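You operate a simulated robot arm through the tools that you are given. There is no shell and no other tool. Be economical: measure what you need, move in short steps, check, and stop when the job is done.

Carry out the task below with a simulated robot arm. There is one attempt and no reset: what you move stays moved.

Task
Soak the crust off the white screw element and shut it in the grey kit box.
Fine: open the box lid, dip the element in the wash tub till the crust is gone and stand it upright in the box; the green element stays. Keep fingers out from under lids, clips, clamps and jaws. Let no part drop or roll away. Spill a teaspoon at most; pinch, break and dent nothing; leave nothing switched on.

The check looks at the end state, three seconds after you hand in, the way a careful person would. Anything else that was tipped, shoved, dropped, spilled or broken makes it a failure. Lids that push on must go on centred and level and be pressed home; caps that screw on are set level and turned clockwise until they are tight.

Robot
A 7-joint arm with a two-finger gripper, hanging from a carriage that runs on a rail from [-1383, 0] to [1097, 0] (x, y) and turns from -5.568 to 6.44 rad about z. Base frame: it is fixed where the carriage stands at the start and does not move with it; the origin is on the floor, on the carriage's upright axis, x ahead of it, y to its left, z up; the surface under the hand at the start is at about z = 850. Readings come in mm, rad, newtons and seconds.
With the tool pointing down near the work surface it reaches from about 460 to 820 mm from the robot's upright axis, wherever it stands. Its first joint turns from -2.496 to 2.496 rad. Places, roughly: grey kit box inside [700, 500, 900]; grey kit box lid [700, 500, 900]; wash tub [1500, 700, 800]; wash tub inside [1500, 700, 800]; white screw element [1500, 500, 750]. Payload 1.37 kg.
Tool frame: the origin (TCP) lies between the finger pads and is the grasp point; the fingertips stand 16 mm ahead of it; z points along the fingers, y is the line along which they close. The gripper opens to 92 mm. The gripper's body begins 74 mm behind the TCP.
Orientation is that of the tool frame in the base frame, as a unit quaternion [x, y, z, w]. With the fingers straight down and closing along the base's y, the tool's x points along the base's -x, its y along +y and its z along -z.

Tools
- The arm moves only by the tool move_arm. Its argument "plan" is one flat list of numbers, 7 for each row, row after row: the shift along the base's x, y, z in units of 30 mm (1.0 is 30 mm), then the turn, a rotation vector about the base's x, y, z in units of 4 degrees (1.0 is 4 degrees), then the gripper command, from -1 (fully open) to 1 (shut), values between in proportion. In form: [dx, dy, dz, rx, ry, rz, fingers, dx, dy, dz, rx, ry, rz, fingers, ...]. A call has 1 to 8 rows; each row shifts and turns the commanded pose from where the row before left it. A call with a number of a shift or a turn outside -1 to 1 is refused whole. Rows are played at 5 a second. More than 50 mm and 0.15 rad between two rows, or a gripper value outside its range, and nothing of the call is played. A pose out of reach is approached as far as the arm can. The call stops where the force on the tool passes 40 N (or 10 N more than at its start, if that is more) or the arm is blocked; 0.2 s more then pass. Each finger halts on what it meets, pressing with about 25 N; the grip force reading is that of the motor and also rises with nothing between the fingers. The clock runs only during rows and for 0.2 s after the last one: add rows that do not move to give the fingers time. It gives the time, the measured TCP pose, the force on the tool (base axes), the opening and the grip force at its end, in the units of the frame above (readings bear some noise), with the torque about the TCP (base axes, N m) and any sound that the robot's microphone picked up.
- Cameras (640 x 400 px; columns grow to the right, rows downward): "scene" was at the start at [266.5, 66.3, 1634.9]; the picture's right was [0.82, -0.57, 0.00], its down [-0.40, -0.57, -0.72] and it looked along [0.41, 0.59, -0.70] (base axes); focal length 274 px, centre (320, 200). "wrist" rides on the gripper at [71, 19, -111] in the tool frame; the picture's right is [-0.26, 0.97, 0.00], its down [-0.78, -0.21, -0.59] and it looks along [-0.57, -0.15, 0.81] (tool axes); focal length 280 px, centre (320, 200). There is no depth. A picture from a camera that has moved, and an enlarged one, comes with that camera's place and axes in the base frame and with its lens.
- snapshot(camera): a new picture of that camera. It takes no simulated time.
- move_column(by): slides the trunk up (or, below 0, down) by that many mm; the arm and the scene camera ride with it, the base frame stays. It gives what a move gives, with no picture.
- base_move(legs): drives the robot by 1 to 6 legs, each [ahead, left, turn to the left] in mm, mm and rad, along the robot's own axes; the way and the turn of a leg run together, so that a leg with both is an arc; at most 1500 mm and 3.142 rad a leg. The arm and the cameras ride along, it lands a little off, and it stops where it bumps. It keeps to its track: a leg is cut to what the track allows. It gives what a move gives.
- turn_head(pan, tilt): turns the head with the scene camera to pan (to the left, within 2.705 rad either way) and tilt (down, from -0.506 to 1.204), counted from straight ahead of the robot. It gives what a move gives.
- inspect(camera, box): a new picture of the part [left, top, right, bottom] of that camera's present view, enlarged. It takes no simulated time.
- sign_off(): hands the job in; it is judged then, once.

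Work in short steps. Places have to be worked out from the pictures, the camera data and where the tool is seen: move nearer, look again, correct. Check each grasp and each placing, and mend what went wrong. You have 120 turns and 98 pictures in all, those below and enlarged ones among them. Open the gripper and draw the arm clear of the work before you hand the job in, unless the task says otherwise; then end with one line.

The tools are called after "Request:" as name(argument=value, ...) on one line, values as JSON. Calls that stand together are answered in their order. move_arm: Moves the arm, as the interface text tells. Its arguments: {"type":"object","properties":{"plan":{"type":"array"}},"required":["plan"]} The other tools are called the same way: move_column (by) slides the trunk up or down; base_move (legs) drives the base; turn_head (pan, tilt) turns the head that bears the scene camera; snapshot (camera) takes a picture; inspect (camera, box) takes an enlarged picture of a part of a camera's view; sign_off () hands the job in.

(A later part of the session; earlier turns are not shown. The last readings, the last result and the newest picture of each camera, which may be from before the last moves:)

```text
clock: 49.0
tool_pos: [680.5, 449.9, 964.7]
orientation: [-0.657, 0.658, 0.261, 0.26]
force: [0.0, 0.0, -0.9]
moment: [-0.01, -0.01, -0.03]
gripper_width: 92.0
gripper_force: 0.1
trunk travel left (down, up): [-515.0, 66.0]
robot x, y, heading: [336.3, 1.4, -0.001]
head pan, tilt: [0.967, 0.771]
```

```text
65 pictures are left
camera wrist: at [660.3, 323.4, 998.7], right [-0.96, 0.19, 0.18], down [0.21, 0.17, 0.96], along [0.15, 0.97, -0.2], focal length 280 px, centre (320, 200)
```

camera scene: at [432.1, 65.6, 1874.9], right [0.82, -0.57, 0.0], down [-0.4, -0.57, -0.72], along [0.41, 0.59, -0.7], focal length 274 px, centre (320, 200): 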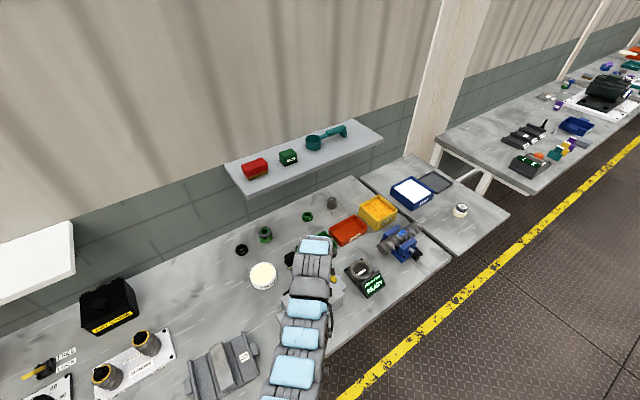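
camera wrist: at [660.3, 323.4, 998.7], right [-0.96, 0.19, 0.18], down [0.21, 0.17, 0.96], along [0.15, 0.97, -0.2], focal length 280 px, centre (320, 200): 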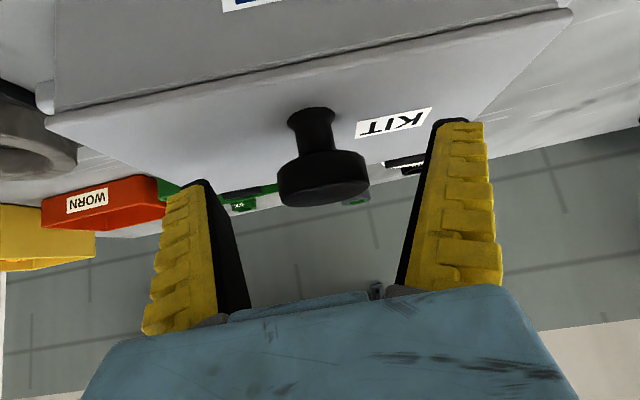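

Well centred. I close and rotate rigidly with the lid about the hinge (≈ y 549, z 927), 4° per row, first 24°.

Request:
move_arm(plan=[0, 0, 0, 0, 0, 0, 1, 0, 0, 0, 0, 0, 0, 1, 0, 0, 0, 0, 0, 0, 1])

Request:
move_arm(plan=[0, 0.09, 0.227, -1, 0, 0, 1, 0, 0.105, 0.221, -1, 0, 0, 1, 0, 0.12, 0.213, -1, 0, 0, 1, 0, 0.135, 0.204, -1, 0, 0, 1, 0, 0.149, 0.194, -1, 0, 0, 1, 0, 0.162, 0.183, -1, 0, 0, 1, 0, 0, 0, 0, 0, 0, 1])

Request:
snapshot(camera="wrist")

```text
clock: 49.8
tool_pos: [681.2, 450.2, 964.6]
orientation: [-0.657, 0.658, 0.261, 0.26]
force: [-3.1, -2.6, 5.4]
moment: [0.14, 0.27, 0.2]
gripper_width: 36.8
gripper_force: 25.1
trunk travel left (down, up): [-515.0, 66.0]
robot x, y, heading: [339.2, -1.4, -0.006]
head pan, tilt: [0.967, 0.771]
```

```text
clock: 51.4
tool_pos: [679.4, 473.3, 1003.0]
orientation: [-0.697, 0.698, 0.118, 0.116]
force: [1.1, 0.2, -0.9]
moment: [0.07, 0.26, 0.02]
gripper_width: 35.0
gripper_force: 24.5
trunk travel left (down, up): [-515.0, 66.0]
robot x, y, heading: [337.6, 1.0, -0.006]
head pan, tilt: [0.967, 0.771]
```

```text
64 pictures are left
camera wrist: at [659.7, 370.8, 1085.0], right [-0.96, 0.25, 0.09], down [0.21, 0.54, 0.81], along [0.15, 0.8, -0.58], focal length 280 px, centre (320, 200)
```

wrist: 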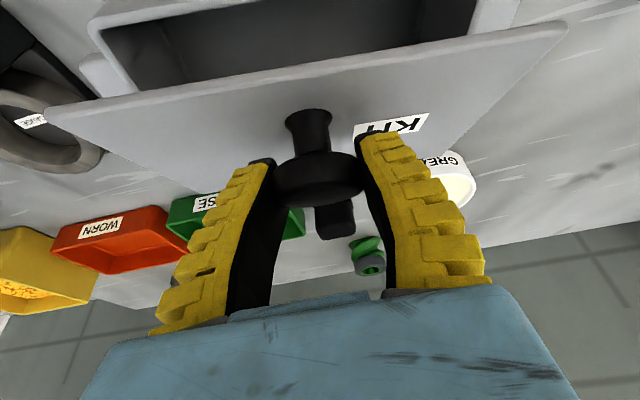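

Forces near zero, lid turning with the tool. Next 32°.

Request:
move_arm(plan=[0, 0.174, 0.171, -1, 0, 0, 1, 0, 0.186, 0.159, -1, 0, 0, 1, 0, 0.196, 0.145, -1, 0, 0, 1, 0, 0.206, 0.131, -1, 0, 0, 1, 0, 0.215, 0.117, -1, 0, 0, 1, 0, 0.222, 0.101, -1, 0, 0, 1, 0, 0.229, 0.086, -1, 0, 0, 1, 0, 0.234, 0.069, -1, 0, 0, 1])

Request:
snapshot(camera="wrist")

```text
clock: 53.2
tool_pos: [679.7, 525.1, 1033.0]
orientation: [-0.702, 0.703, -0.079, -0.079]
force: [1.1, 0.6, -2.5]
moment: [0.03, 0.28, -0.03]
gripper_width: 37.2
gripper_force: 24.6
trunk travel left (down, up): [-515.0, 66.0]
robot x, y, heading: [333.8, -0.3, -0.003]
head pan, tilt: [0.967, 0.771]
```

```text
63 pictures are left
camera wrist: at [659.7, 480.4, 1157.1], right [-0.96, 0.26, -0.06], down [0.21, 0.89, 0.4], along [0.16, 0.37, -0.91], focal length 280 px, centre (320, 200)
```

wrist: 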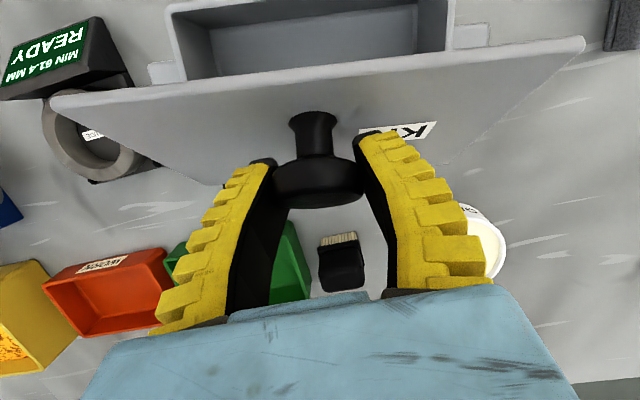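

Lid ~56°. Next 28°.

Request:
move_arm(plan=[0, 0.239, 0.053, -1, 0, 0, 1, 0, 0.242, 0.036, -1, 0, 0, 1, 0, 0.244, 0.019, -1, 0, 0, 1, 0, 0.244, 0.002, -1, 0, 0, 1, 0, 0.244, -0.015, -1, 0, 0, 1, 0, 0, 0, 0, 0, 0, 1])

Request:
snapshot(camera="wrist")

```text
clock: 54.6
tool_pos: [650.2, 513.1, 1059.3]
orientation: [-0.684, 0.685, -0.176, -0.177]
force: [0.8, 0.0, -2.6]
moment: [-0.03, 0.17, 0.08]
gripper_width: 37.5
gripper_force: 25.2
out of reach, approached as far as the arm can: row 3, 4, 5
trunk travel left (down, up): [-515.0, 66.0]
robot x, y, heading: [335.4, 0.4, -0.001]
head pan, tilt: [0.967, 0.771]
```

```text
62 pictures are left
camera wrist: at [630.4, 505.0, 1192.3], right [-0.96, 0.23, -0.13], down [0.21, 0.97, 0.14], along [0.15, 0.11, -0.98], focal length 280 px, centre (320, 200)
```

wrist: 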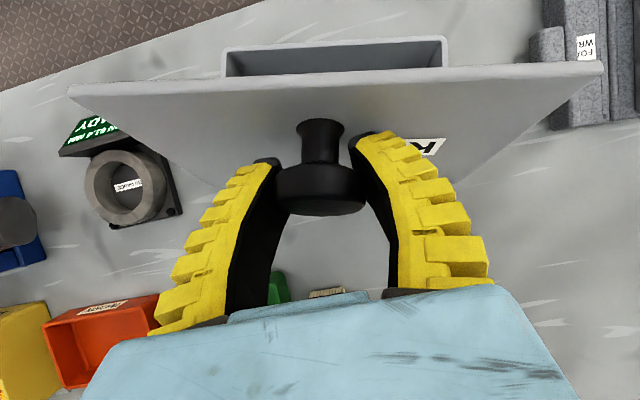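

The arm ran out of reach and pulled the lid askew (−x, up). I go straight back to the last good arc pose (θ≈64°).

Request:
move_arm(plan=[0.33, 0.27, -0.31, 0.67, 0, 0, 1, 0.33, 0.27, -0.31, 0.67, 0, 0, 1, 0.33, 0.26, -0.31, 0.66, 0, 0, 1, 0, 0, 0, 0, 0, 0, 1])

Request:
snapshot(camera="wrist")

Request:
inspect(camera="scene", box=[120, 200, 360, 400])

```text
clock: 55.6
tool_pos: [678.8, 537.4, 1032.5]
orientation: [0.695, -0.695, 0.128, 0.128]
force: [-0.6, -0.7, -3.2]
moment: [-0.01, 0.21, 0.05]
gripper_width: 37.8
gripper_force: 25.2
trunk travel left (down, up): [-515.0, 66.0]
robot x, y, heading: [335.1, -0.6, 0.0]
head pan, tilt: [0.967, 0.771]
```

```text
61 pictures are left
camera wrist: at [659.9, 510.8, 1161.5], right [-0.96, 0.25, -0.09], down [0.21, 0.94, 0.27], along [0.15, 0.24, -0.96], focal length 280 px, centre (320, 200)
```

wrist: 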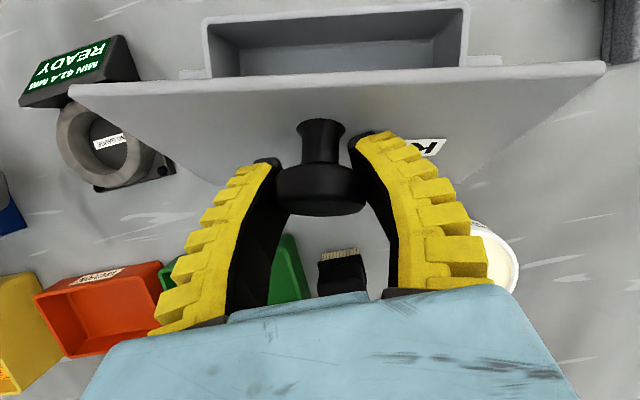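

```text
2.00 times, centred on (240, 300) of scene
camera zoom: at [601.9, 65.7, 1874.8], right [0.82, -0.57, 0.0], down [-0.4, -0.57, -0.72], along [0.41, 0.59, -0.7], focal length 548 px, centre (480, 0)
```

zoom: 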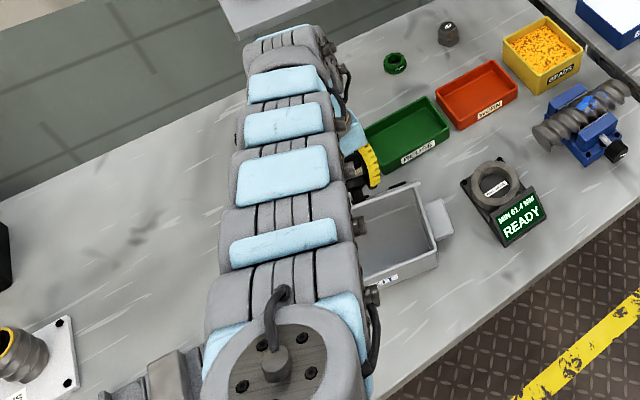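

Back at θ≈64°; the box got yawed ~10° by that excursion, neighbours untouched. Now I lighten the grip so the knob can pivot, and see the grip reading.

Request:
move_arm(plan=[0, 0, 0, 0, 0, 0, 0.19, 0, 0, 0, 0, 0, 0, 0.19])

```text
clock: 56.2
tool_pos: [680.2, 536.9, 1031.9]
orientation: [-0.695, 0.696, -0.128, -0.128]
force: [0.6, -0.8, -0.1]
moment: [-0.03, -0.05, 0.0]
gripper_width: 40.6
gripper_force: 2.6
trunk travel left (down, up): [-515.0, 66.0]
robot x, y, heading: [334.7, -0.8, -0.002]
head pan, tilt: [0.967, 0.771]
```

Request:
snapshot(camera="wrist")

```text
59 pictures are left
camera wrist: at [660.3, 511.1, 1161.9], right [-0.96, 0.25, -0.09], down [0.21, 0.94, 0.27], along [0.15, 0.24, -0.96], focal length 280 px, centre (320, 200)
```

wrist: 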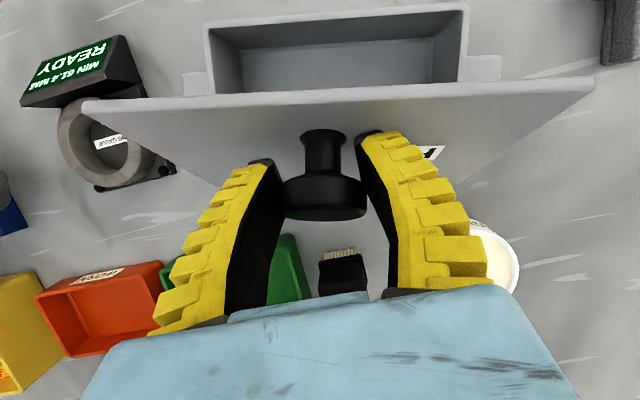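

The lid stays by itself with the grip loosened – the hinge holds by friction. So I open a little, swing the tool in place about the knob (rx +), and will re-grip.

Request:
move_arm(plan=[0, 0.05, 0, 0, 0, 0, 0, 0, 0, 0, 1, 0, 0, 0, 0, 0, 0, 1, 0, 0, 0, 0, 0, 0, 1, 0, 0, 0, 0, 0, 0, 1, 0, 0, 0, 0, 0, 0, 1, 0, 0, 0, 0, 0, 0, 1, 0, 0, 0, 0, 0, 0, 1, 0, 0, 0])

Request:
snapshot(camera="wrist")

```text
clock: 58.0
tool_pos: [686.0, 540.4, 1034.3]
orientation: [-0.704, 0.708, 0.045, 0.046]
force: [0.1, 4.3, -6.9]
moment: [-0.12, 0.61, 0.0]
gripper_width: 49.1
gripper_force: 2.0
trunk travel left (down, up): [-515.0, 66.0]
robot x, y, heading: [337.3, 2.4, -0.004]
head pan, tilt: [0.967, 0.771]
```

```text
58 pictures are left
camera wrist: at [664.6, 456.4, 1135.7], right [-0.96, 0.27, 0.03], down [0.21, 0.7, 0.69], along [0.16, 0.67, -0.73], focal length 280 px, centre (320, 200)
```

wrist: 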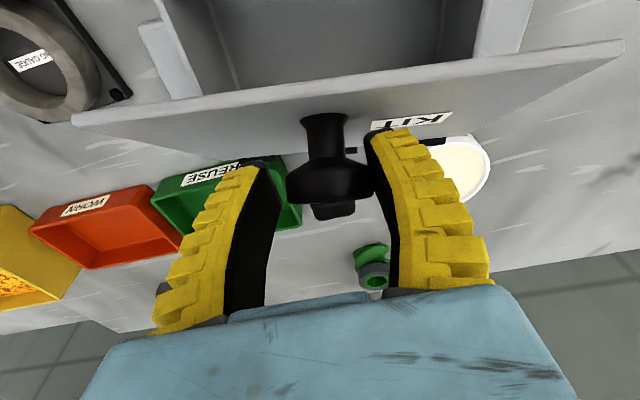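

One finger still touches the knob and carries it; I open wider and look.

Request:
move_arm(plan=[-0.15, 0, 0, 0, 0, 0, -0.6, 0, 0, 0, 0, 0, 0, -0.6])

Request:
snapshot(camera="wrist")

```text
clock: 58.6
tool_pos: [673.8, 540.1, 1031.8]
orientation: [-0.705, 0.706, 0.045, 0.044]
force: [-0.2, 1.0, -0.3]
moment: [0.03, 0.0, -0.01]
gripper_width: 75.4
gripper_force: 1.4
trunk travel left (down, up): [-515.0, 66.0]
robot x, y, heading: [338.2, -1.6, -0.002]
head pan, tilt: [0.967, 0.771]
```

```text
57 pictures are left
camera wrist: at [655.1, 455.6, 1134.4], right [-0.96, 0.26, 0.03], down [0.21, 0.7, 0.68], along [0.15, 0.67, -0.73], focal length 280 px, centre (320, 200)
```

wrist: 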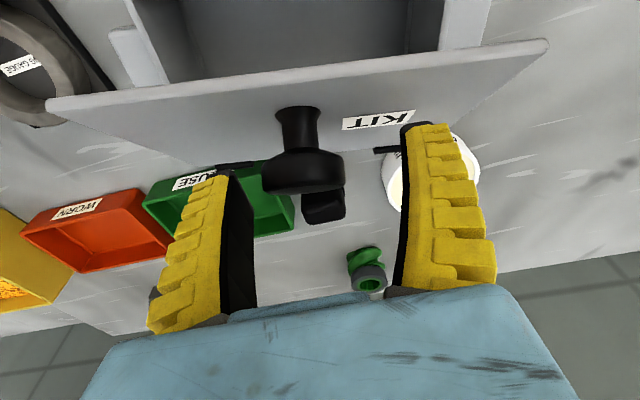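

The lid stands freely at ~67°. I lean further (rx +20°), centre on the knob (≈682, 539, 1020) and grip.

Request:
move_arm(plan=[0.25, 0, -0.1, 1, 0, 0, -0.6, 0, 0, -0.1, 1, 0, 0, -0.6, 0, 0, -0.1, 1, 0, 0, -0.6, 0, 0, 0, 1, 0, 0, -0.6, 0, 0, 0, 1, 0, 0, -0.6, 0, 0, 0, 0, 0, 0, -0.6])

Request:
snapshot(camera="wrist")

```text
clock: 60.0
tool_pos: [690.0, 556.1, 1022.4]
orientation: [-0.693, 0.694, 0.14, 0.137]
force: [-0.1, -0.1, -0.9]
moment: [-0.02, 0.0, 0.0]
gripper_width: 75.3
gripper_force: 1.7
out of reach, approached as far as the arm can: row 3, 4, 5
trunk travel left (down, up): [-515.0, 66.0]
robot x, y, heading: [339.0, 0.2, 0.003]
head pan, tilt: [0.967, 0.771]
```

```text
56 pictures are left
camera wrist: at [670.3, 448.2, 1099.6], right [-0.96, 0.24, 0.1], down [0.21, 0.49, 0.84], along [0.15, 0.84, -0.53], focal length 280 px, centre (320, 200)
```

wrist: 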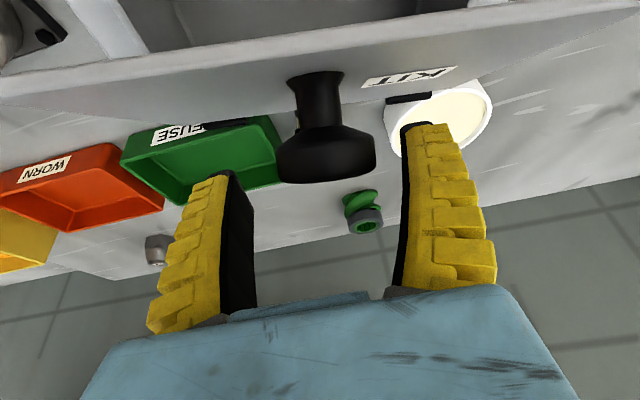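

I back off the lean by 8° and centre on the knob, then grip.

Request:
move_arm(plan=[-0.13, -0.25, -0.05, -1, 0, 0, -0.6, -0.12, -0.25, -0.05, -0.5, 0, 0, -0.6, 0, 0, 0, 0, 0, 0, -0.6])

Request:
snapshot(camera="wrist")

```text
clock: 60.8
tool_pos: [681.3, 541.5, 1020.5]
orientation: [-0.699, 0.701, 0.103, 0.1]
force: [0.8, -0.3, -0.1]
moment: [0.0, 0.04, 0.01]
gripper_width: 75.3
gripper_force: 1.7
trunk travel left (down, up): [-515.0, 66.0]
robot x, y, heading: [333.8, -1.4, 0.001]
head pan, tilt: [0.967, 0.771]
```

```text
55 pictures are left
camera wrist: at [662.4, 441.7, 1107.6], right [-0.96, 0.25, 0.08], down [0.21, 0.58, 0.79], along [0.15, 0.78, -0.61], focal length 280 px, centre (320, 200)
```

wrist: 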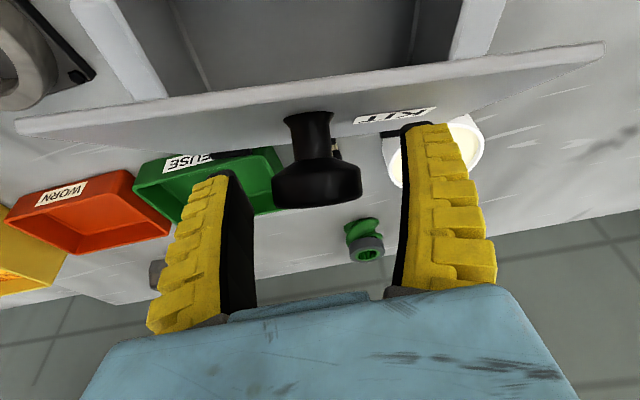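

Centred. I grip and rotate with the lid another 20°.

Request:
move_arm(plan=[0, 0, 0, 0, 0, 0, 1, 0, 0, 0, 0, 0, 0, 1, 0, 0, 0, 0, 0, 0, 1, 0, 0.216, 0.01, -1, 0, 0, 1, 0, 0.217, -0.005, -1, 0, 0, 1, 0, 0.216, -0.02, -1, 0, 0, 1, 0, 0.214, -0.035, -1, 0, 0, 1, 0, 0.211, -0.05, -1, 0, 0, 1])

Request:
snapshot(camera="wrist")

```text
clock: 62.6
tool_pos: [681.0, 572.1, 1015.4]
orientation: [-0.706, 0.707, -0.02, -0.024]
force: [0.0, -0.6, -3.6]
moment: [-0.15, 0.0, -0.13]
gripper_width: 31.3
gripper_force: 23.6
trunk travel left (down, up): [-515.0, 66.0]
robot x, y, heading: [333.5, 1.0, -0.003]
head pan, tilt: [0.967, 0.771]
```

```text
54 pictures are left
camera wrist: at [662.0, 508.1, 1132.1], right [-0.96, 0.26, -0.01], down [0.22, 0.82, 0.54], along [0.15, 0.52, -0.84], focal length 280 px, centre (320, 200)
```

wrist: 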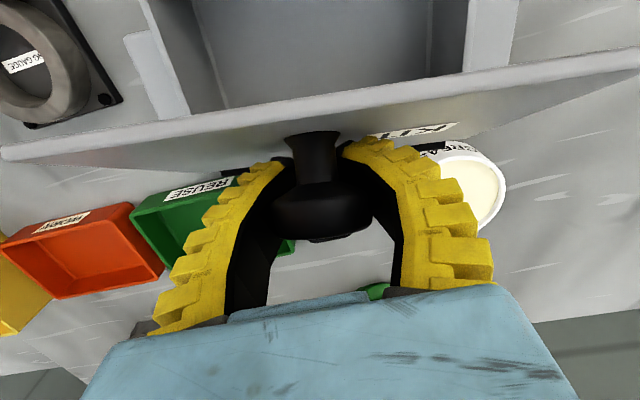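

θ≈85°. Two more small steps.

Request:
move_arm(plan=[0, 0.205, -0.06, -1, 0, 0, 1, 0, 0.2, -0.075, -1, 0, 0, 1, 0, 0, 0, 0, 0, 0, 1])

Request:
snapshot(camera="wrist")

```text
clock: 63.4
tool_pos: [682.2, 579.1, 1014.5]
orientation: [-0.705, 0.706, -0.046, -0.047]
force: [0.2, 1.2, -3.5]
moment: [0.08, 0.13, 0.04]
gripper_width: 22.5
gripper_force: 24.8
out of reach, approached as far as the arm can: row 2
trunk travel left (down, up): [-515.0, 66.0]
robot x, y, heading: [335.4, -0.8, 0.003]
head pan, tilt: [0.967, 0.771]
```

```text
53 pictures are left
camera wrist: at [663.4, 523.7, 1135.7], right [-0.96, 0.26, -0.03], down [0.21, 0.85, 0.48], along [0.15, 0.46, -0.88], focal length 280 px, centre (320, 200)
```

wrist: 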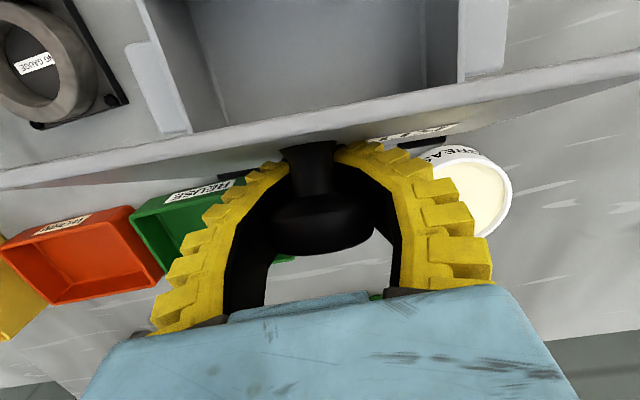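

Lid is at ~86° and the hinge holds; I release and rise straight up along the tool axis.

Request:
move_arm(plan=[0, 0, 0, 0, 0, 0, -0.3, 0, 0, 0, 0, 0, 0, -1, 0, 0, 0, 0, 0, 0, -1, 0, 0.05, 0.6, 0, 0, 0, -1, 0, 0.05, 0.9, 0, 0, 0, -1, 0, 0, 0.9, 0, 0, 0, -1, 0, 0, 0.9, 0, 0, 0, -1, 0, 0, 0.9, 0, 0, 0, -1])

Request:
snapshot(camera="wrist")

```text
clock: 65.2
tool_pos: [682.5, 581.2, 1142.1]
orientation: [-0.705, 0.706, -0.045, -0.047]
force: [-0.3, -1.0, 0.1]
moment: [-0.02, 0.0, -0.01]
gripper_width: 91.8
gripper_force: 0.1
trunk travel left (down, up): [-515.0, 66.0]
robot x, y, heading: [335.8, -6.5, -0.001]
head pan, tilt: [0.967, 0.771]
```

```text
52 pictures are left
camera wrist: at [662.3, 526.3, 1262.7], right [-0.96, 0.26, -0.03], down [0.21, 0.85, 0.48], along [0.15, 0.46, -0.88], focal length 280 px, centre (320, 200)
```

wrist: 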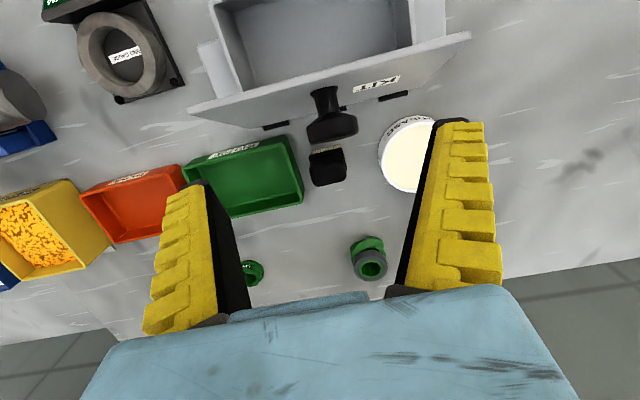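

The lid stays up and the box is open and empty. I draw the hand back toward y≈430 and drive to the right end for the tub and element.

Request:
move_arm(plan=[0, -0.8, 0.2, 1, 0, 0, -1, 0, -0.8, 0.2, 0.9, 0, 0, -1, 0, -0.8, 0, 0, 0, 0, -1, 0, -0.8, 0, 0, 0, 0, -1, 0.7, -0.8, 0, 0, 0, 0, -1, 0.7, -0.8, 0, 0, 0, 0, -1, 0.7, 0, 0, 0, 0, 0, -1, 0, 0, 0, 0, 0, 0, -1])

Request:
base_move(legs=[[760, 0, 0]])

Request:
snapshot(camera="wrist")

Request:
snapshot(camera="scene")

```text
clock: 67.0
tool_pos: [776.6, 501.4, 1118.6]
orientation: [-0.707, 0.707, 0.002, -0.001]
force: [-0.2, -0.3, -0.2]
moment: [-0.01, -0.05, -0.03]
gripper_width: 91.8
gripper_force: 0.1
out of reach, approached as far as the arm can: row 2, 3, 4, 5, 6
trunk travel left (down, up): [-515.0, 66.0]
robot x, y, heading: [338.2, -0.3, -0.002]
head pan, tilt: [0.967, 0.771]
```

```text
clock: 71.1
tool_pos: [1535.2, 500.1, 1118.3]
orientation: [-0.706, 0.708, 0.003, -0.001]
force: [0.3, -0.6, 0.4]
moment: [-0.01, 0.0, 0.02]
gripper_width: 92.0
gripper_force: 0.1
trunk travel left (down, up): [-515.0, 66.0]
robot x, y, heading: [1091.3, -1.6, -0.005]
head pan, tilt: [0.967, 0.771]
```

```text
51 pictures are left
camera wrist: at [1516.3, 430.0, 1230.1], right [-0.96, 0.27, 0.0], down [0.22, 0.78, 0.59], along [0.15, 0.57, -0.81], focal length 280 px, centre (320, 200)
```

wrist: 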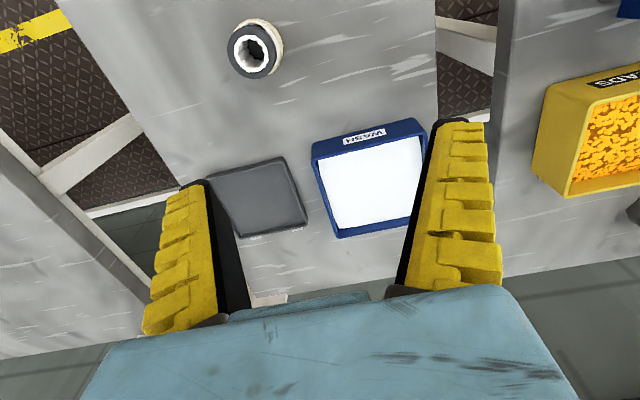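

```text
50 pictures are left
camera scene: at [1360.2, 65.4, 1874.9], right [0.82, -0.57, 0.0], down [-0.4, -0.57, -0.72], along [0.41, 0.59, -0.7], focal length 274 px, centre (320, 200)
```

scene: 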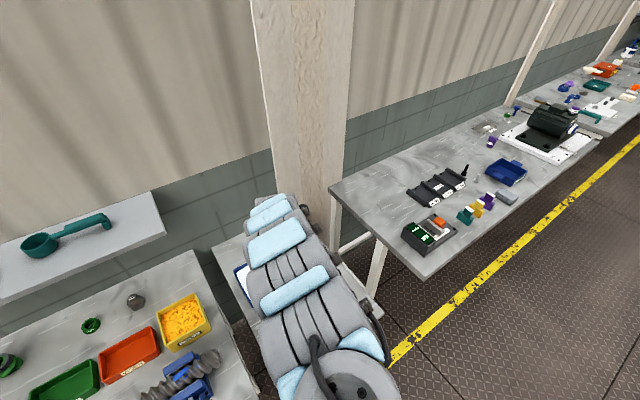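

The tub stands on a lower table; element triangulates to roughly (1611, 460, ~820), tub centre ≈ (1495, 695). I move over the element and descend part way.

Request:
move_arm(plan=[0.6, -0.2, -1, 0, 0, 0, -1, 0.6, -0.3, -1, 0, 0, 0, -1, 0.6, -0.3, -1, 0, 0, 0, -1, 0.6, -0.3, -1, 0, 0, 0, -1, 0, -0.2, -1, 0, 0, 0, -1, 0, 0, 0, 0, 0, 0, -1])

Request:
snapshot(camera="wrist")

```text
clock: 72.5
tool_pos: [1608.4, 460.5, 968.3]
orientation: [-0.706, 0.708, 0.003, 0.0]
force: [0.5, 0.5, -0.7]
moment: [0.01, 0.0, -0.01]
gripper_width: 91.6
gripper_force: 0.1
trunk travel left (down, up): [-515.0, 66.0]
robot x, y, heading: [1091.6, 0.3, -0.003]
head pan, tilt: [0.967, 0.771]
```

```text
49 pictures are left
camera wrist: at [1588.7, 390.3, 1080.4], right [-0.96, 0.26, 0.0], down [0.22, 0.78, 0.59], along [0.15, 0.57, -0.81], focal length 280 px, centre (320, 200)
```

wrist: 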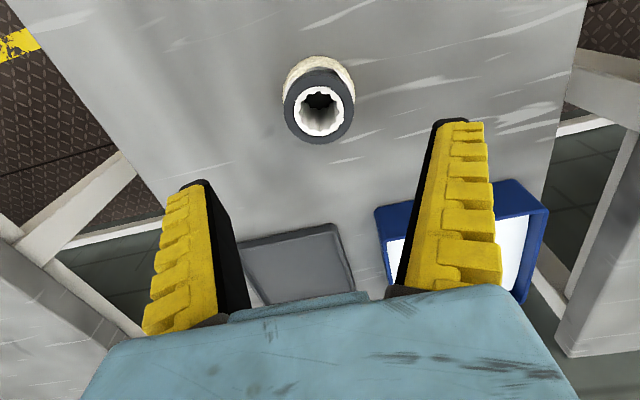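

Element top ≈ (1610, 466, 827), diameter ~64 mm. I go lower and refine.

Request:
move_arm(plan=[0.05, 0.15, -1, 0, 0, 0, -1, 0, 0, -1, 0, 0, 0, -1, 0, 0, -1, 0, 0, 0, -1, 0, 0, 0, 0, 0, 0, -1])

Request:
snapshot(camera="wrist")

```text
clock: 73.5
tool_pos: [1609.2, 465.3, 909.0]
orientation: [-0.705, 0.709, 0.002, 0.0]
force: [-0.6, 0.4, 0.4]
moment: [-0.04, -0.01, 0.01]
gripper_width: 92.0
gripper_force: 0.1
out of reach, approached as far as the arm can: row 3
trunk travel left (down, up): [-515.0, 66.0]
robot x, y, heading: [1090.5, 0.2, -0.007]
head pan, tilt: [0.967, 0.771]
```

```text
48 pictures are left
camera wrist: at [1589.3, 394.9, 1020.6], right [-0.96, 0.26, 0.0], down [0.22, 0.78, 0.59], along [0.15, 0.57, -0.81], focal length 280 px, centre (320, 200)
```

wrist: 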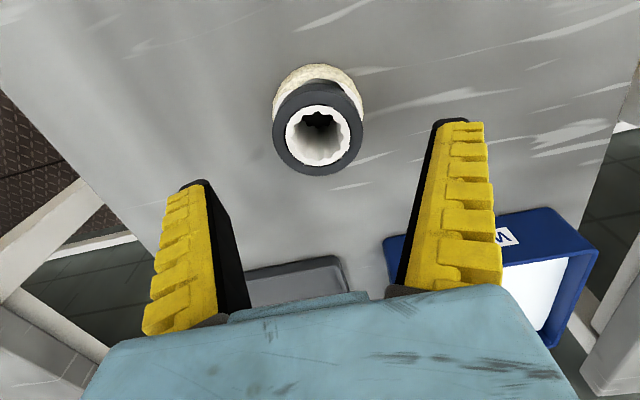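

Well aligned; arm is at its lower limit, so I lower with the trunk (slightly, then look).

Request:
move_column(by=-55)

Request:
snapshot(camera="wrist")

```text
clock: 74.5
tool_pos: [1609.1, 464.9, 854.5]
orientation: [-0.706, 0.708, 0.002, 0.0]
force: [-0.1, 0.3, 0.7]
moment: [0.01, -0.01, -0.03]
gripper_width: 92.0
gripper_force: 0.1
trunk travel left (down, up): [-460.0, 121.0]
robot x, y, heading: [1091.3, 0.4, 0.001]
head pan, tilt: [0.967, 0.771]
```

```text
47 pictures are left
camera wrist: at [1589.9, 394.6, 965.7], right [-0.96, 0.27, 0.0], down [0.22, 0.78, 0.59], along [0.15, 0.57, -0.81], focal length 280 px, centre (320, 200)
```

wrist: 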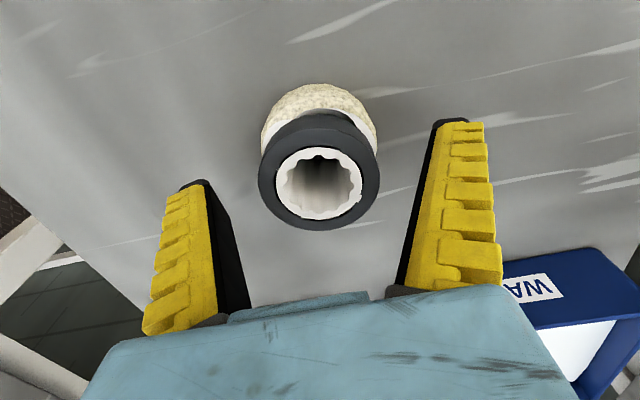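

Top at ~835. Down 30 mm more, then grip the dark band.

Request:
move_column(by=-32)

Request:
move_arm(plan=[0, 0.07, 0, 0, 0, 0, -0.6, 0, 0, 0, 0, 0, 0, -0.3, 0, 0, 0, 0, 0, 0, 1, 0, 0, 0, 0, 0, 0, 1])

Request:
snapshot(camera="wrist")

```text
clock: 75.3
tool_pos: [1610.3, 465.5, 821.7]
orientation: [-0.705, 0.709, 0.002, 0.0]
force: [-0.2, 0.5, -0.8]
moment: [0.0, -0.02, -0.02]
gripper_width: 92.2
gripper_force: 0.0
trunk travel left (down, up): [-428.0, 153.0]
robot x, y, heading: [1093.3, -3.1, -0.008]
head pan, tilt: [0.967, 0.771]
```

```text
clock: 76.3
tool_pos: [1609.4, 466.0, 823.2]
orientation: [-0.706, 0.708, 0.003, 0.0]
force: [-0.1, -0.9, 2.1]
moment: [-0.17, -0.2, -0.03]
gripper_width: 55.6
gripper_force: 25.3
trunk travel left (down, up): [-428.0, 153.0]
robot x, y, heading: [1091.1, -1.9, 0.001]
head pan, tilt: [0.967, 0.771]
```

```text
46 pictures are left
camera wrist: at [1589.3, 395.8, 934.5], right [-0.96, 0.27, 0.0], down [0.22, 0.78, 0.59], along [0.15, 0.57, -0.81], focal length 280 px, centre (320, 200)
```

wrist: 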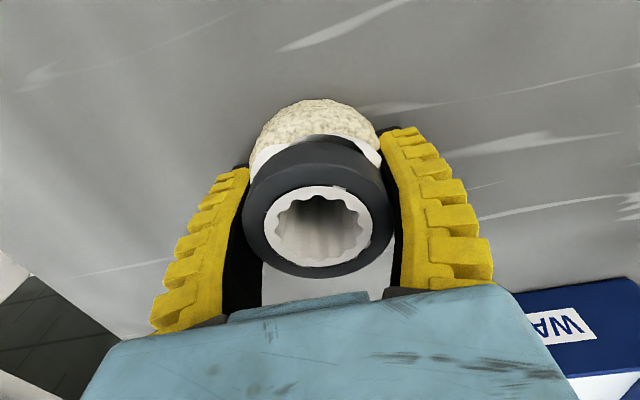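

Gripped. I lift with the trunk and check.

Request:
move_column(by=130)

Request:
snapshot(camera="wrist")

```text
clock: 77.8
tool_pos: [1608.1, 465.9, 953.0]
orientation: [-0.706, 0.709, 0.003, 0.0]
force: [0.2, -0.2, -5.7]
moment: [0.01, -0.02, -0.01]
gripper_width: 55.5
gripper_force: 24.8
trunk travel left (down, up): [-558.0, 23.0]
robot x, y, heading: [1092.7, -2.4, 0.001]
head pan, tilt: [0.967, 0.771]
```

```text
45 pictures are left
camera wrist: at [1588.4, 395.4, 1063.8], right [-0.96, 0.27, 0.0], down [0.22, 0.78, 0.59], along [0.15, 0.57, -0.81], focal length 280 px, centre (320, 200)
```

wrist: 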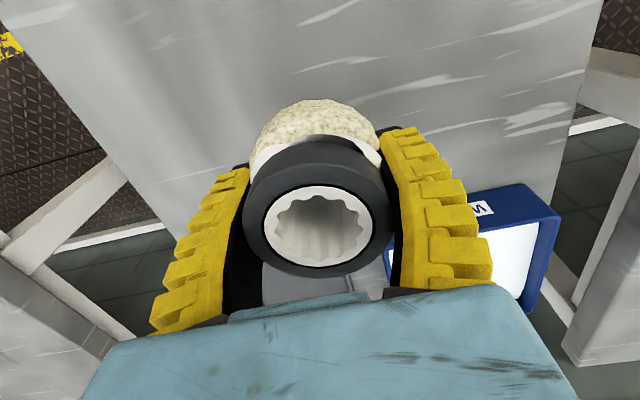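

Held firmly (~0.57 kg). Tub inside estimated x≈1413–1569, y≈634–797, rim z≈839 – near the outer reach, which is better with the trunk low; so I raise the arm and will then lower the trunk.

Request:
move_arm(plan=[-0.1, 0.2, 1, 0, 0, 0, 1, -0.1, 0.2, 1, 0, 0, 0, 1, -0.1, 0.2, 1, 0, 0, 0, 1, -0.1, 0.2, 1, 0, 0, 0, 1, -0.1, 0.2, 1, 0, 0, 0, 1, -0.1, 0.2, 1, 0, 0, 0, 1, -0.1, 0.3, 1, 0, 0, 0, 1, -0.1, 0.3, 1, 0, 0, 0, 1])

Request:
move_arm(plan=[-0.4, 0.5, 0.9, 0, 0, 0, 1, -0.4, 0.5, 0.9, 0, 0, 0, 1, -0.5, 0.8, 0.5, 0, 0, 0, 1, -0.5, 0.8, 0.5, 0, 0, 0, 1, -0.5, 0.8, 0.5, 0, 0, 0, 1, -0.5, 0.8, 0, 0, 0, 0, 1, 0, 0, 0, 0, 0, 0, 1])

```text
clock: 79.7
tool_pos: [1583.7, 520.1, 1193.2]
orientation: [-0.706, 0.708, 0.002, -0.001]
force: [-0.3, -0.7, -6.0]
moment: [0.03, 0.0, 0.02]
gripper_width: 54.9
gripper_force: 24.6
trunk travel left (down, up): [-558.0, 23.0]
robot x, y, heading: [1097.1, 2.6, -0.004]
head pan, tilt: [0.967, 0.771]
```

```text
clock: 81.2
tool_pos: [1500.4, 646.7, 1291.3]
orientation: [-0.706, 0.708, 0.002, -0.001]
force: [-0.5, -0.8, -5.0]
moment: [0.03, -0.02, 0.0]
gripper_width: 54.6
gripper_force: 25.0
trunk travel left (down, up): [-558.0, 23.0]
robot x, y, heading: [1095.2, -1.4, -0.002]
head pan, tilt: [0.967, 0.771]
```

Reach is fine here. I lower the trunk to bring the element above the tub and look.

Request:
move_column(by=-280)

Request:
snapshot(camera="wrist")

Request:
snapshot(camera="scene")

```text
clock: 84.1
tool_pos: [1500.8, 646.6, 1012.7]
orientation: [-0.707, 0.708, 0.002, 0.0]
force: [0.8, 0.4, -5.5]
moment: [0.05, -0.02, -0.01]
gripper_width: 54.6
gripper_force: 25.2
trunk travel left (down, up): [-278.0, 303.0]
robot x, y, heading: [1093.4, 1.3, -0.002]
head pan, tilt: [0.967, 0.771]
```

```text
44 pictures are left
camera wrist: at [1481.6, 575.9, 1123.6], right [-0.96, 0.27, 0.0], down [0.22, 0.78, 0.59], along [0.15, 0.57, -0.81], focal length 280 px, centre (320, 200)
```

wrist: 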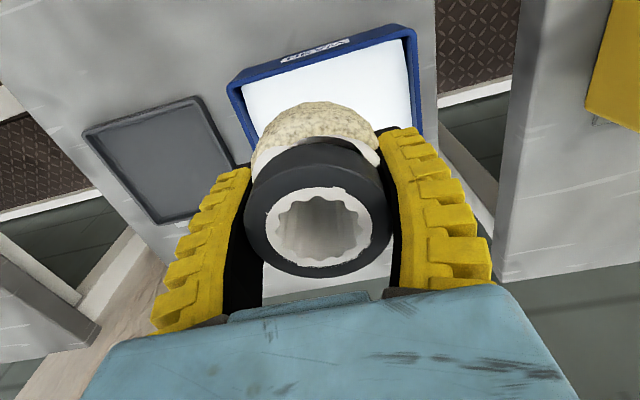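

```text
43 pictures are left
camera scene: at [1360.1, 65.2, 1637.9], right [0.82, -0.57, 0.0], down [-0.4, -0.57, -0.72], along [0.41, 0.59, -0.7], focal length 274 px, centre (320, 200)
```

scene: 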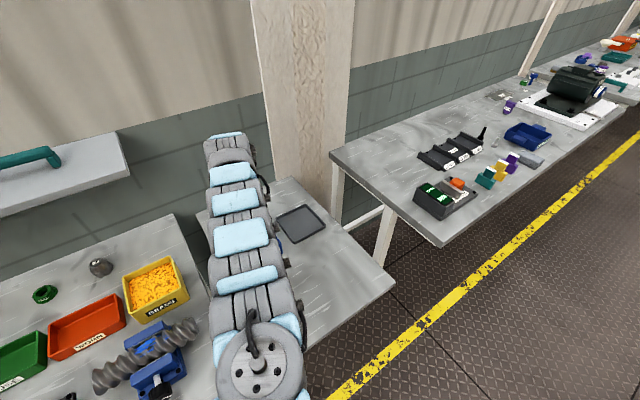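

Tub inner x 1415–1570, front y≈626. I shift to (1490, 675) and lower toward the water.

Request:
move_arm(plan=[-0.18, 0.5, 0, 0, 0, 0, 1, -0.18, 0.45, 0, 0, 0, 0, 1, 0, 0, 0, 0, 0, 0, 1])

Request:
move_column(by=-120)

Request:
snapshot(camera="wrist")

```text
clock: 84.9
tool_pos: [1488.8, 670.4, 1011.9]
orientation: [-0.706, 0.708, 0.002, 0.0]
force: [-0.7, 0.2, -5.0]
moment: [0.02, 0.0, -0.04]
gripper_width: 54.8
gripper_force: 25.2
out of reach, approached as far as the arm can: row 2
trunk travel left (down, up): [-278.0, 303.0]
robot x, y, heading: [1091.1, -1.4, -0.001]
head pan, tilt: [0.967, 0.771]
```

```text
clock: 86.4
tool_pos: [1489.6, 669.9, 891.7]
orientation: [-0.706, 0.708, 0.003, 0.0]
force: [-0.8, 0.1, -5.5]
moment: [-0.02, 0.03, 0.01]
gripper_width: 54.7
gripper_force: 24.8
trunk travel left (down, up): [-158.0, 423.0]
robot x, y, heading: [1092.6, 0.2, -0.007]
head pan, tilt: [0.967, 0.771]
```

```text
42 pictures are left
camera wrist: at [1469.3, 599.9, 1003.6], right [-0.96, 0.27, 0.0], down [0.22, 0.78, 0.59], along [0.15, 0.57, -0.81], focal length 280 px, centre (320, 200)
```

wrist: 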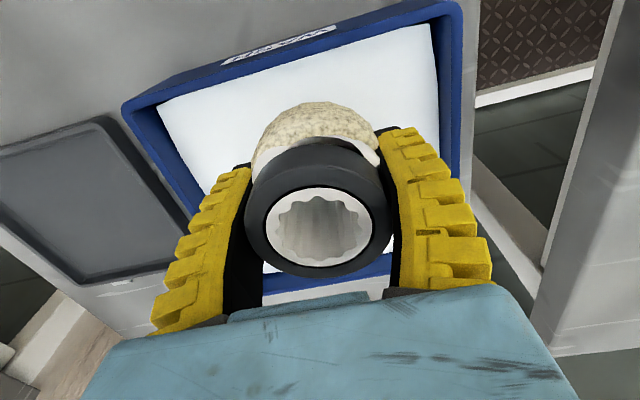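

Centred in the tub with margins. I dip down ~45 mm.

Request:
move_column(by=-45)

Request:
snapshot(camera="wrist")

```text
clock: 87.3
tool_pos: [1488.7, 670.4, 847.9]
orientation: [-0.706, 0.708, 0.003, 0.0]
force: [0.5, 0.9, -5.5]
moment: [0.01, 0.0, -0.02]
gripper_width: 54.6
gripper_force: 24.6
trunk travel left (down, up): [-113.0, 468.0]
robot x, y, heading: [1091.2, -0.5, -0.003]
head pan, tilt: [0.967, 0.771]
```

```text
41 pictures are left
camera wrist: at [1469.3, 600.0, 958.6], right [-0.96, 0.27, 0.0], down [0.22, 0.78, 0.59], along [0.15, 0.57, -0.81], focal length 280 px, centre (320, 200)
```

wrist: 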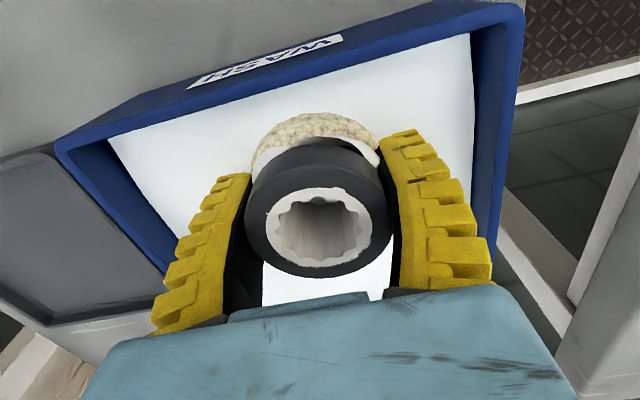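

The crust only begins to enter the liquid. Lower another 15 mm, watching force.

Request:
move_column(by=-15)

Request:
snapshot(camera="wrist")

```text
clock: 87.9
tool_pos: [1489.0, 670.1, 831.1]
orientation: [-0.706, 0.708, 0.003, 0.0]
force: [0.3, 0.0, -5.4]
moment: [-0.01, 0.03, 0.01]
gripper_width: 54.4
gripper_force: 24.8
trunk travel left (down, up): [-98.0, 483.0]
robot x, y, heading: [1090.1, -3.0, -0.007]
head pan, tilt: [0.967, 0.771]
```

```text
40 pictures are left
camera wrist: at [1469.3, 600.0, 943.6], right [-0.96, 0.27, 0.0], down [0.22, 0.78, 0.59], along [0.15, 0.57, -0.81], focal length 280 px, centre (320, 200)
```

wrist: 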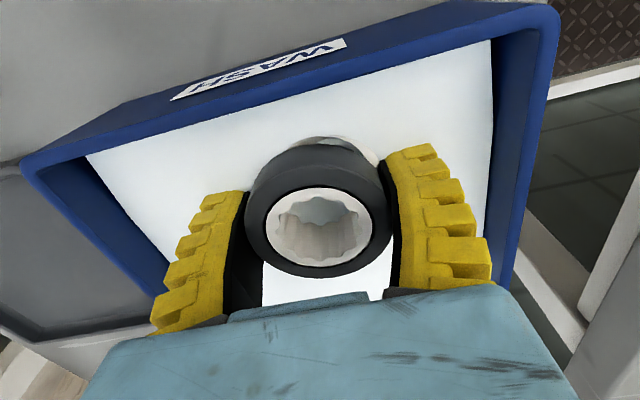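

The crust is fully under. I soak it with gentle small swirls for a few seconds.

Request:
move_arm(plan=[0.2, 0, 0, 0, 0, 0, 1, 0, 0, 0, 0, 0, 0, 1, -0.2, 0, 0, 0, 0, 0, 1, 0, 0, 0, 0, 0, 0, 1, 0.2, 0, 0, 0, 0, 0, 1, 0, 0, 0, 0, 0, 0, 1, -0.2, 0, 0, 0, 0, 0, 1, 0, 0, 0, 0, 0, 0, 1])

Request:
move_arm(plan=[0, 0, 0, 0, 0, 0, 1, 0, 0, 0, 0, 0, 0, 1, 0, 0, 0, 0, 0, 0, 1, 0, 0, 0, 0, 0, 0, 1, 0, 0, 0, 0, 0, 0, 1, 0, 0, 0, 0, 0, 0, 1, 0, 0, 0, 0, 0, 0, 1, 0, 0, 0, 0, 0, 0, 1])

Request:
move_arm(plan=[0, 0, 0, 0, 0, 0, 1, 0, 0, 0, 0, 0, 0, 1, 0, 0, 0, 0, 0, 0, 1, 0, 0, 0, 0, 0, 0, 1, 0, 0, 0, 0, 0, 0, 1, 0, 0, 0, 0, 0, 0, 1, 0, 0, 0, 0, 0, 0, 1, 0, 0, 0, 0, 0, 0, 1])

Request:
move_column(by=45)

Request:
snapshot(camera="wrist")

```text
clock: 89.7
tool_pos: [1483.5, 670.0, 831.9]
orientation: [-0.706, 0.708, 0.001, 0.0]
force: [-0.9, -0.5, -5.4]
moment: [0.04, 0.04, 0.03]
gripper_width: 54.5
gripper_force: 25.3
out of reach, approached as far as the arm can: row 1
trunk travel left (down, up): [-98.0, 483.0]
robot x, y, heading: [1096.0, -0.6, -0.003]
head pan, tilt: [0.967, 0.771]
```

```text
clock: 91.5
tool_pos: [1483.7, 669.5, 831.6]
orientation: [-0.706, 0.708, 0.001, -0.001]
force: [0.9, -0.8, -4.5]
moment: [0.01, -0.02, 0.01]
gripper_width: 54.4
gripper_force: 24.8
trunk travel left (down, up): [-98.0, 483.0]
robot x, y, heading: [1095.5, -2.6, -0.005]
head pan, tilt: [0.967, 0.771]
```

```text
clock: 93.3
tool_pos: [1482.8, 670.4, 831.7]
orientation: [-0.706, 0.708, 0.002, -0.001]
force: [0.1, 0.2, -5.6]
moment: [0.02, -0.02, 0.02]
gripper_width: 54.4
gripper_force: 25.2
trunk travel left (down, up): [-98.0, 483.0]
robot x, y, heading: [1094.7, -4.3, -0.005]
head pan, tilt: [0.967, 0.771]
```

```text
clock: 94.2
tool_pos: [1482.0, 669.4, 876.4]
orientation: [-0.706, 0.708, 0.002, 0.0]
force: [-0.4, -0.6, -5.2]
moment: [0.02, 0.0, -0.02]
gripper_width: 54.4
gripper_force: 25.1
trunk travel left (down, up): [-143.0, 438.0]
robot x, y, heading: [1092.5, 2.1, -0.003]
head pan, tilt: [0.967, 0.771]
```

```text
39 pictures are left
camera wrist: at [1463.2, 599.2, 988.1], right [-0.96, 0.27, 0.0], down [0.22, 0.78, 0.59], along [0.15, 0.57, -0.81], focal length 280 px, centre (320, 200)
```

wrist: 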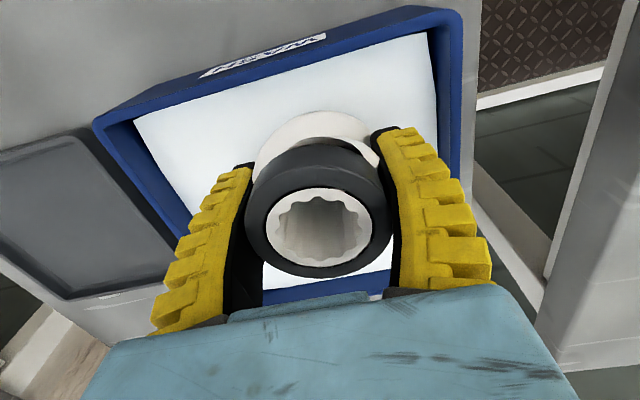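

The crust seems gone; I check enlarged.

Request:
inspect(camera="wrist", box=[220, 90, 420, 215])

```text
3.20 times, centred on (320, 152) of wrist
camera zoom: at [1463.2, 599.2, 988.1], right [-0.96, 0.27, 0.0], down [0.22, 0.78, 0.59], along [0.15, 0.57, -0.81], focal length 897 px, centre (320, 352)
```

zoom: 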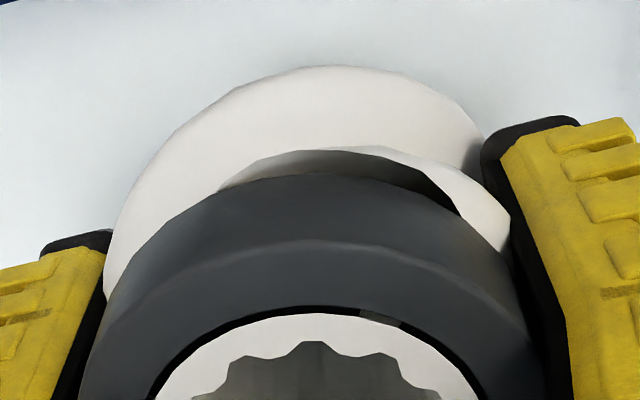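

Clean. I let it drip above the tub a few seconds, then raise.

Request:
move_arm(plan=[0, 0, 0, 0, 0, 0, 1, 0, 0, 0, 0, 0, 0, 1, 0, 0, 0, 0, 0, 0, 1, 0, 0, 0, 0, 0, 0, 1, 0, 0, 0, 0, 0, 0, 1, 0, 0, 0, 0, 0, 0, 1, 0, 0, 0, 0, 0, 0, 1, 0, 0, 0, 0, 0, 0, 1])

Request:
move_arm(plan=[0, 0, 0, 0, 0, 0, 1, 0, 0, 0, 0, 0, 0, 1, 0, 0, 0, 0, 0, 0, 1, 0, 0, 0, 0, 0, 0, 1, 0, 0, 0, 0, 0, 0, 1, 0, 0, 0, 0, 0, 0, 1, 0, 0, 0, 0, 0, 0, 1, 0, 0, 0, 0, 0, 0, 1])

Request:
move_column(by=300)

Request:
move_arm(plan=[0.6, -0.8, 0, 0, 0, 0, 1, 0.6, -0.8, 0, 0, 0, 0, 1, 0.6, -0.8, 0, 0, 0, 0, 1, 0.6, -0.8, 0, 0, 0, 0, 1, 0.6, -0.8, 0, 0, 0, 0, 1, 0.6, -0.8, 0, 0, 0, 0, 1, 0.5, -0.7, 0, 0, 0, 0, 1, 0, 0, 0, 0, 0, 0, 1])

```text
clock: 96.0
tool_pos: [1482.4, 669.6, 876.9]
orientation: [-0.706, 0.708, 0.002, -0.001]
force: [-0.7, 0.3, -4.9]
moment: [-0.01, 0.01, 0.0]
gripper_width: 54.5
gripper_force: 25.1
trunk travel left (down, up): [-143.0, 438.0]
robot x, y, heading: [1096.2, 0.8, -0.003]
head pan, tilt: [0.967, 0.771]
```

```text
clock: 97.8
tool_pos: [1482.9, 669.8, 876.3]
orientation: [-0.706, 0.708, 0.002, -0.001]
force: [0.2, -0.8, -5.6]
moment: [0.01, -0.05, -0.02]
gripper_width: 54.6
gripper_force: 25.1
trunk travel left (down, up): [-143.0, 438.0]
robot x, y, heading: [1092.6, 5.0, -0.002]
head pan, tilt: [0.967, 0.771]
```

```text
clock: 100.8
tool_pos: [1481.8, 669.8, 1176.8]
orientation: [-0.706, 0.708, 0.002, -0.001]
force: [0.4, -0.3, -5.4]
moment: [0.02, -0.01, -0.02]
gripper_width: 54.5
gripper_force: 24.6
trunk travel left (down, up): [-443.0, 138.0]
robot x, y, heading: [1098.0, 1.0, 0.0]
head pan, tilt: [0.967, 0.771]
```

```text
clock: 102.5
tool_pos: [1606.8, 506.1, 1176.0]
orientation: [-0.707, 0.708, 0.002, -0.001]
force: [0.6, 0.1, -5.1]
moment: [0.0, 0.01, 0.01]
gripper_width: 54.3
gripper_force: 25.7
trunk travel left (down, up): [-443.0, 138.0]
robot x, y, heading: [1092.8, 0.8, -0.004]
head pan, tilt: [0.967, 0.771]
```

Drive back to the box.

Request:
base_move(legs=[[-935, 0, 0]])

Request:
snapshot(camera="wrist")

Request:
snapshot(camera="scene")

```text
clock: 107.4
tool_pos: [675.0, 503.0, 1177.4]
orientation: [-0.705, 0.709, 0.002, 0.0]
force: [-0.5, 0.3, -5.3]
moment: [0.0, -0.01, 0.06]
gripper_width: 54.3
gripper_force: 24.6
trunk travel left (down, up): [-443.0, 138.0]
robot x, y, heading: [158.3, 0.4, -0.009]
head pan, tilt: [0.967, 0.771]
```

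```text
37 pictures are left
camera wrist: at [654.8, 433.2, 1288.6], right [-0.96, 0.27, 0.0], down [0.22, 0.78, 0.59], along [0.15, 0.57, -0.81], focal length 280 px, centre (320, 200)
```

wrist: 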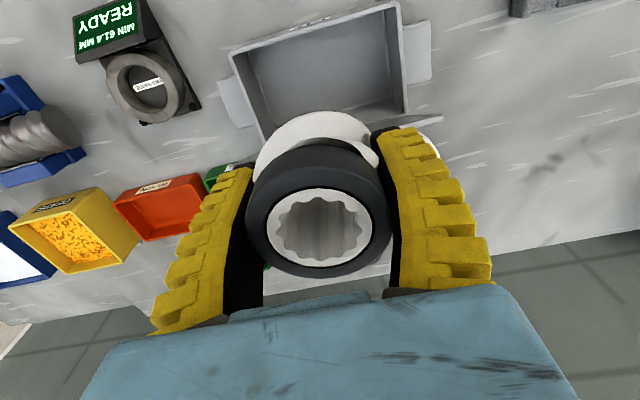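

```text
36 pictures are left
camera scene: at [426.9, 64.3, 1802.8], right [0.82, -0.57, 0.0], down [-0.4, -0.57, -0.72], along [0.41, 0.59, -0.7], focal length 274 px, centre (320, 200)
```

scene: 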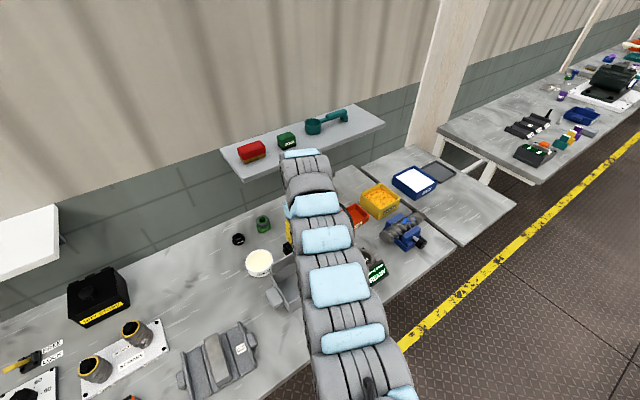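

Box rim now: x≈572–765, y≈462–584 (it slid ~55 mm back, nearly square). Target point (668, 514). I shift there and lower by trunk.

Request:
move_arm(plan=[-0.23, 0.35, 0, 0, 0, 0, 1, 0, 0, 0, 0, 0, 0, 1])

Request:
move_column(by=-165)

Request:
snapshot(camera="wrist")

```text
clock: 108.0
tool_pos: [666.8, 513.4, 1176.1]
orientation: [-0.704, 0.71, 0.002, -0.001]
force: [-1.2, -0.7, -5.6]
moment: [0.0, 0.01, 0.0]
gripper_width: 54.6
gripper_force: 25.1
trunk travel left (down, up): [-443.0, 138.0]
robot x, y, heading: [162.8, -1.0, -0.008]
head pan, tilt: [0.967, 0.771]
```

```text
clock: 109.9
tool_pos: [666.2, 512.3, 1012.2]
orientation: [-0.704, 0.71, 0.001, 0.0]
force: [-0.8, -0.6, -5.5]
moment: [-0.03, -0.04, -0.01]
gripper_width: 54.5
gripper_force: 24.5
trunk travel left (down, up): [-278.0, 303.0]
robot x, y, heading: [160.8, -2.5, -0.01]
head pan, tilt: [0.967, 0.771]
```

```text
35 pictures are left
camera wrist: at [647.5, 443.6, 1123.6], right [-0.96, 0.27, 0.0], down [0.22, 0.78, 0.59], along [0.15, 0.57, -0.81], focal length 280 px, centre (320, 200)
```

wrist: 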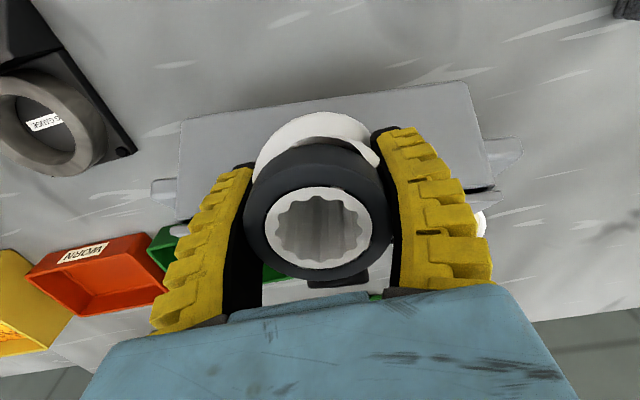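

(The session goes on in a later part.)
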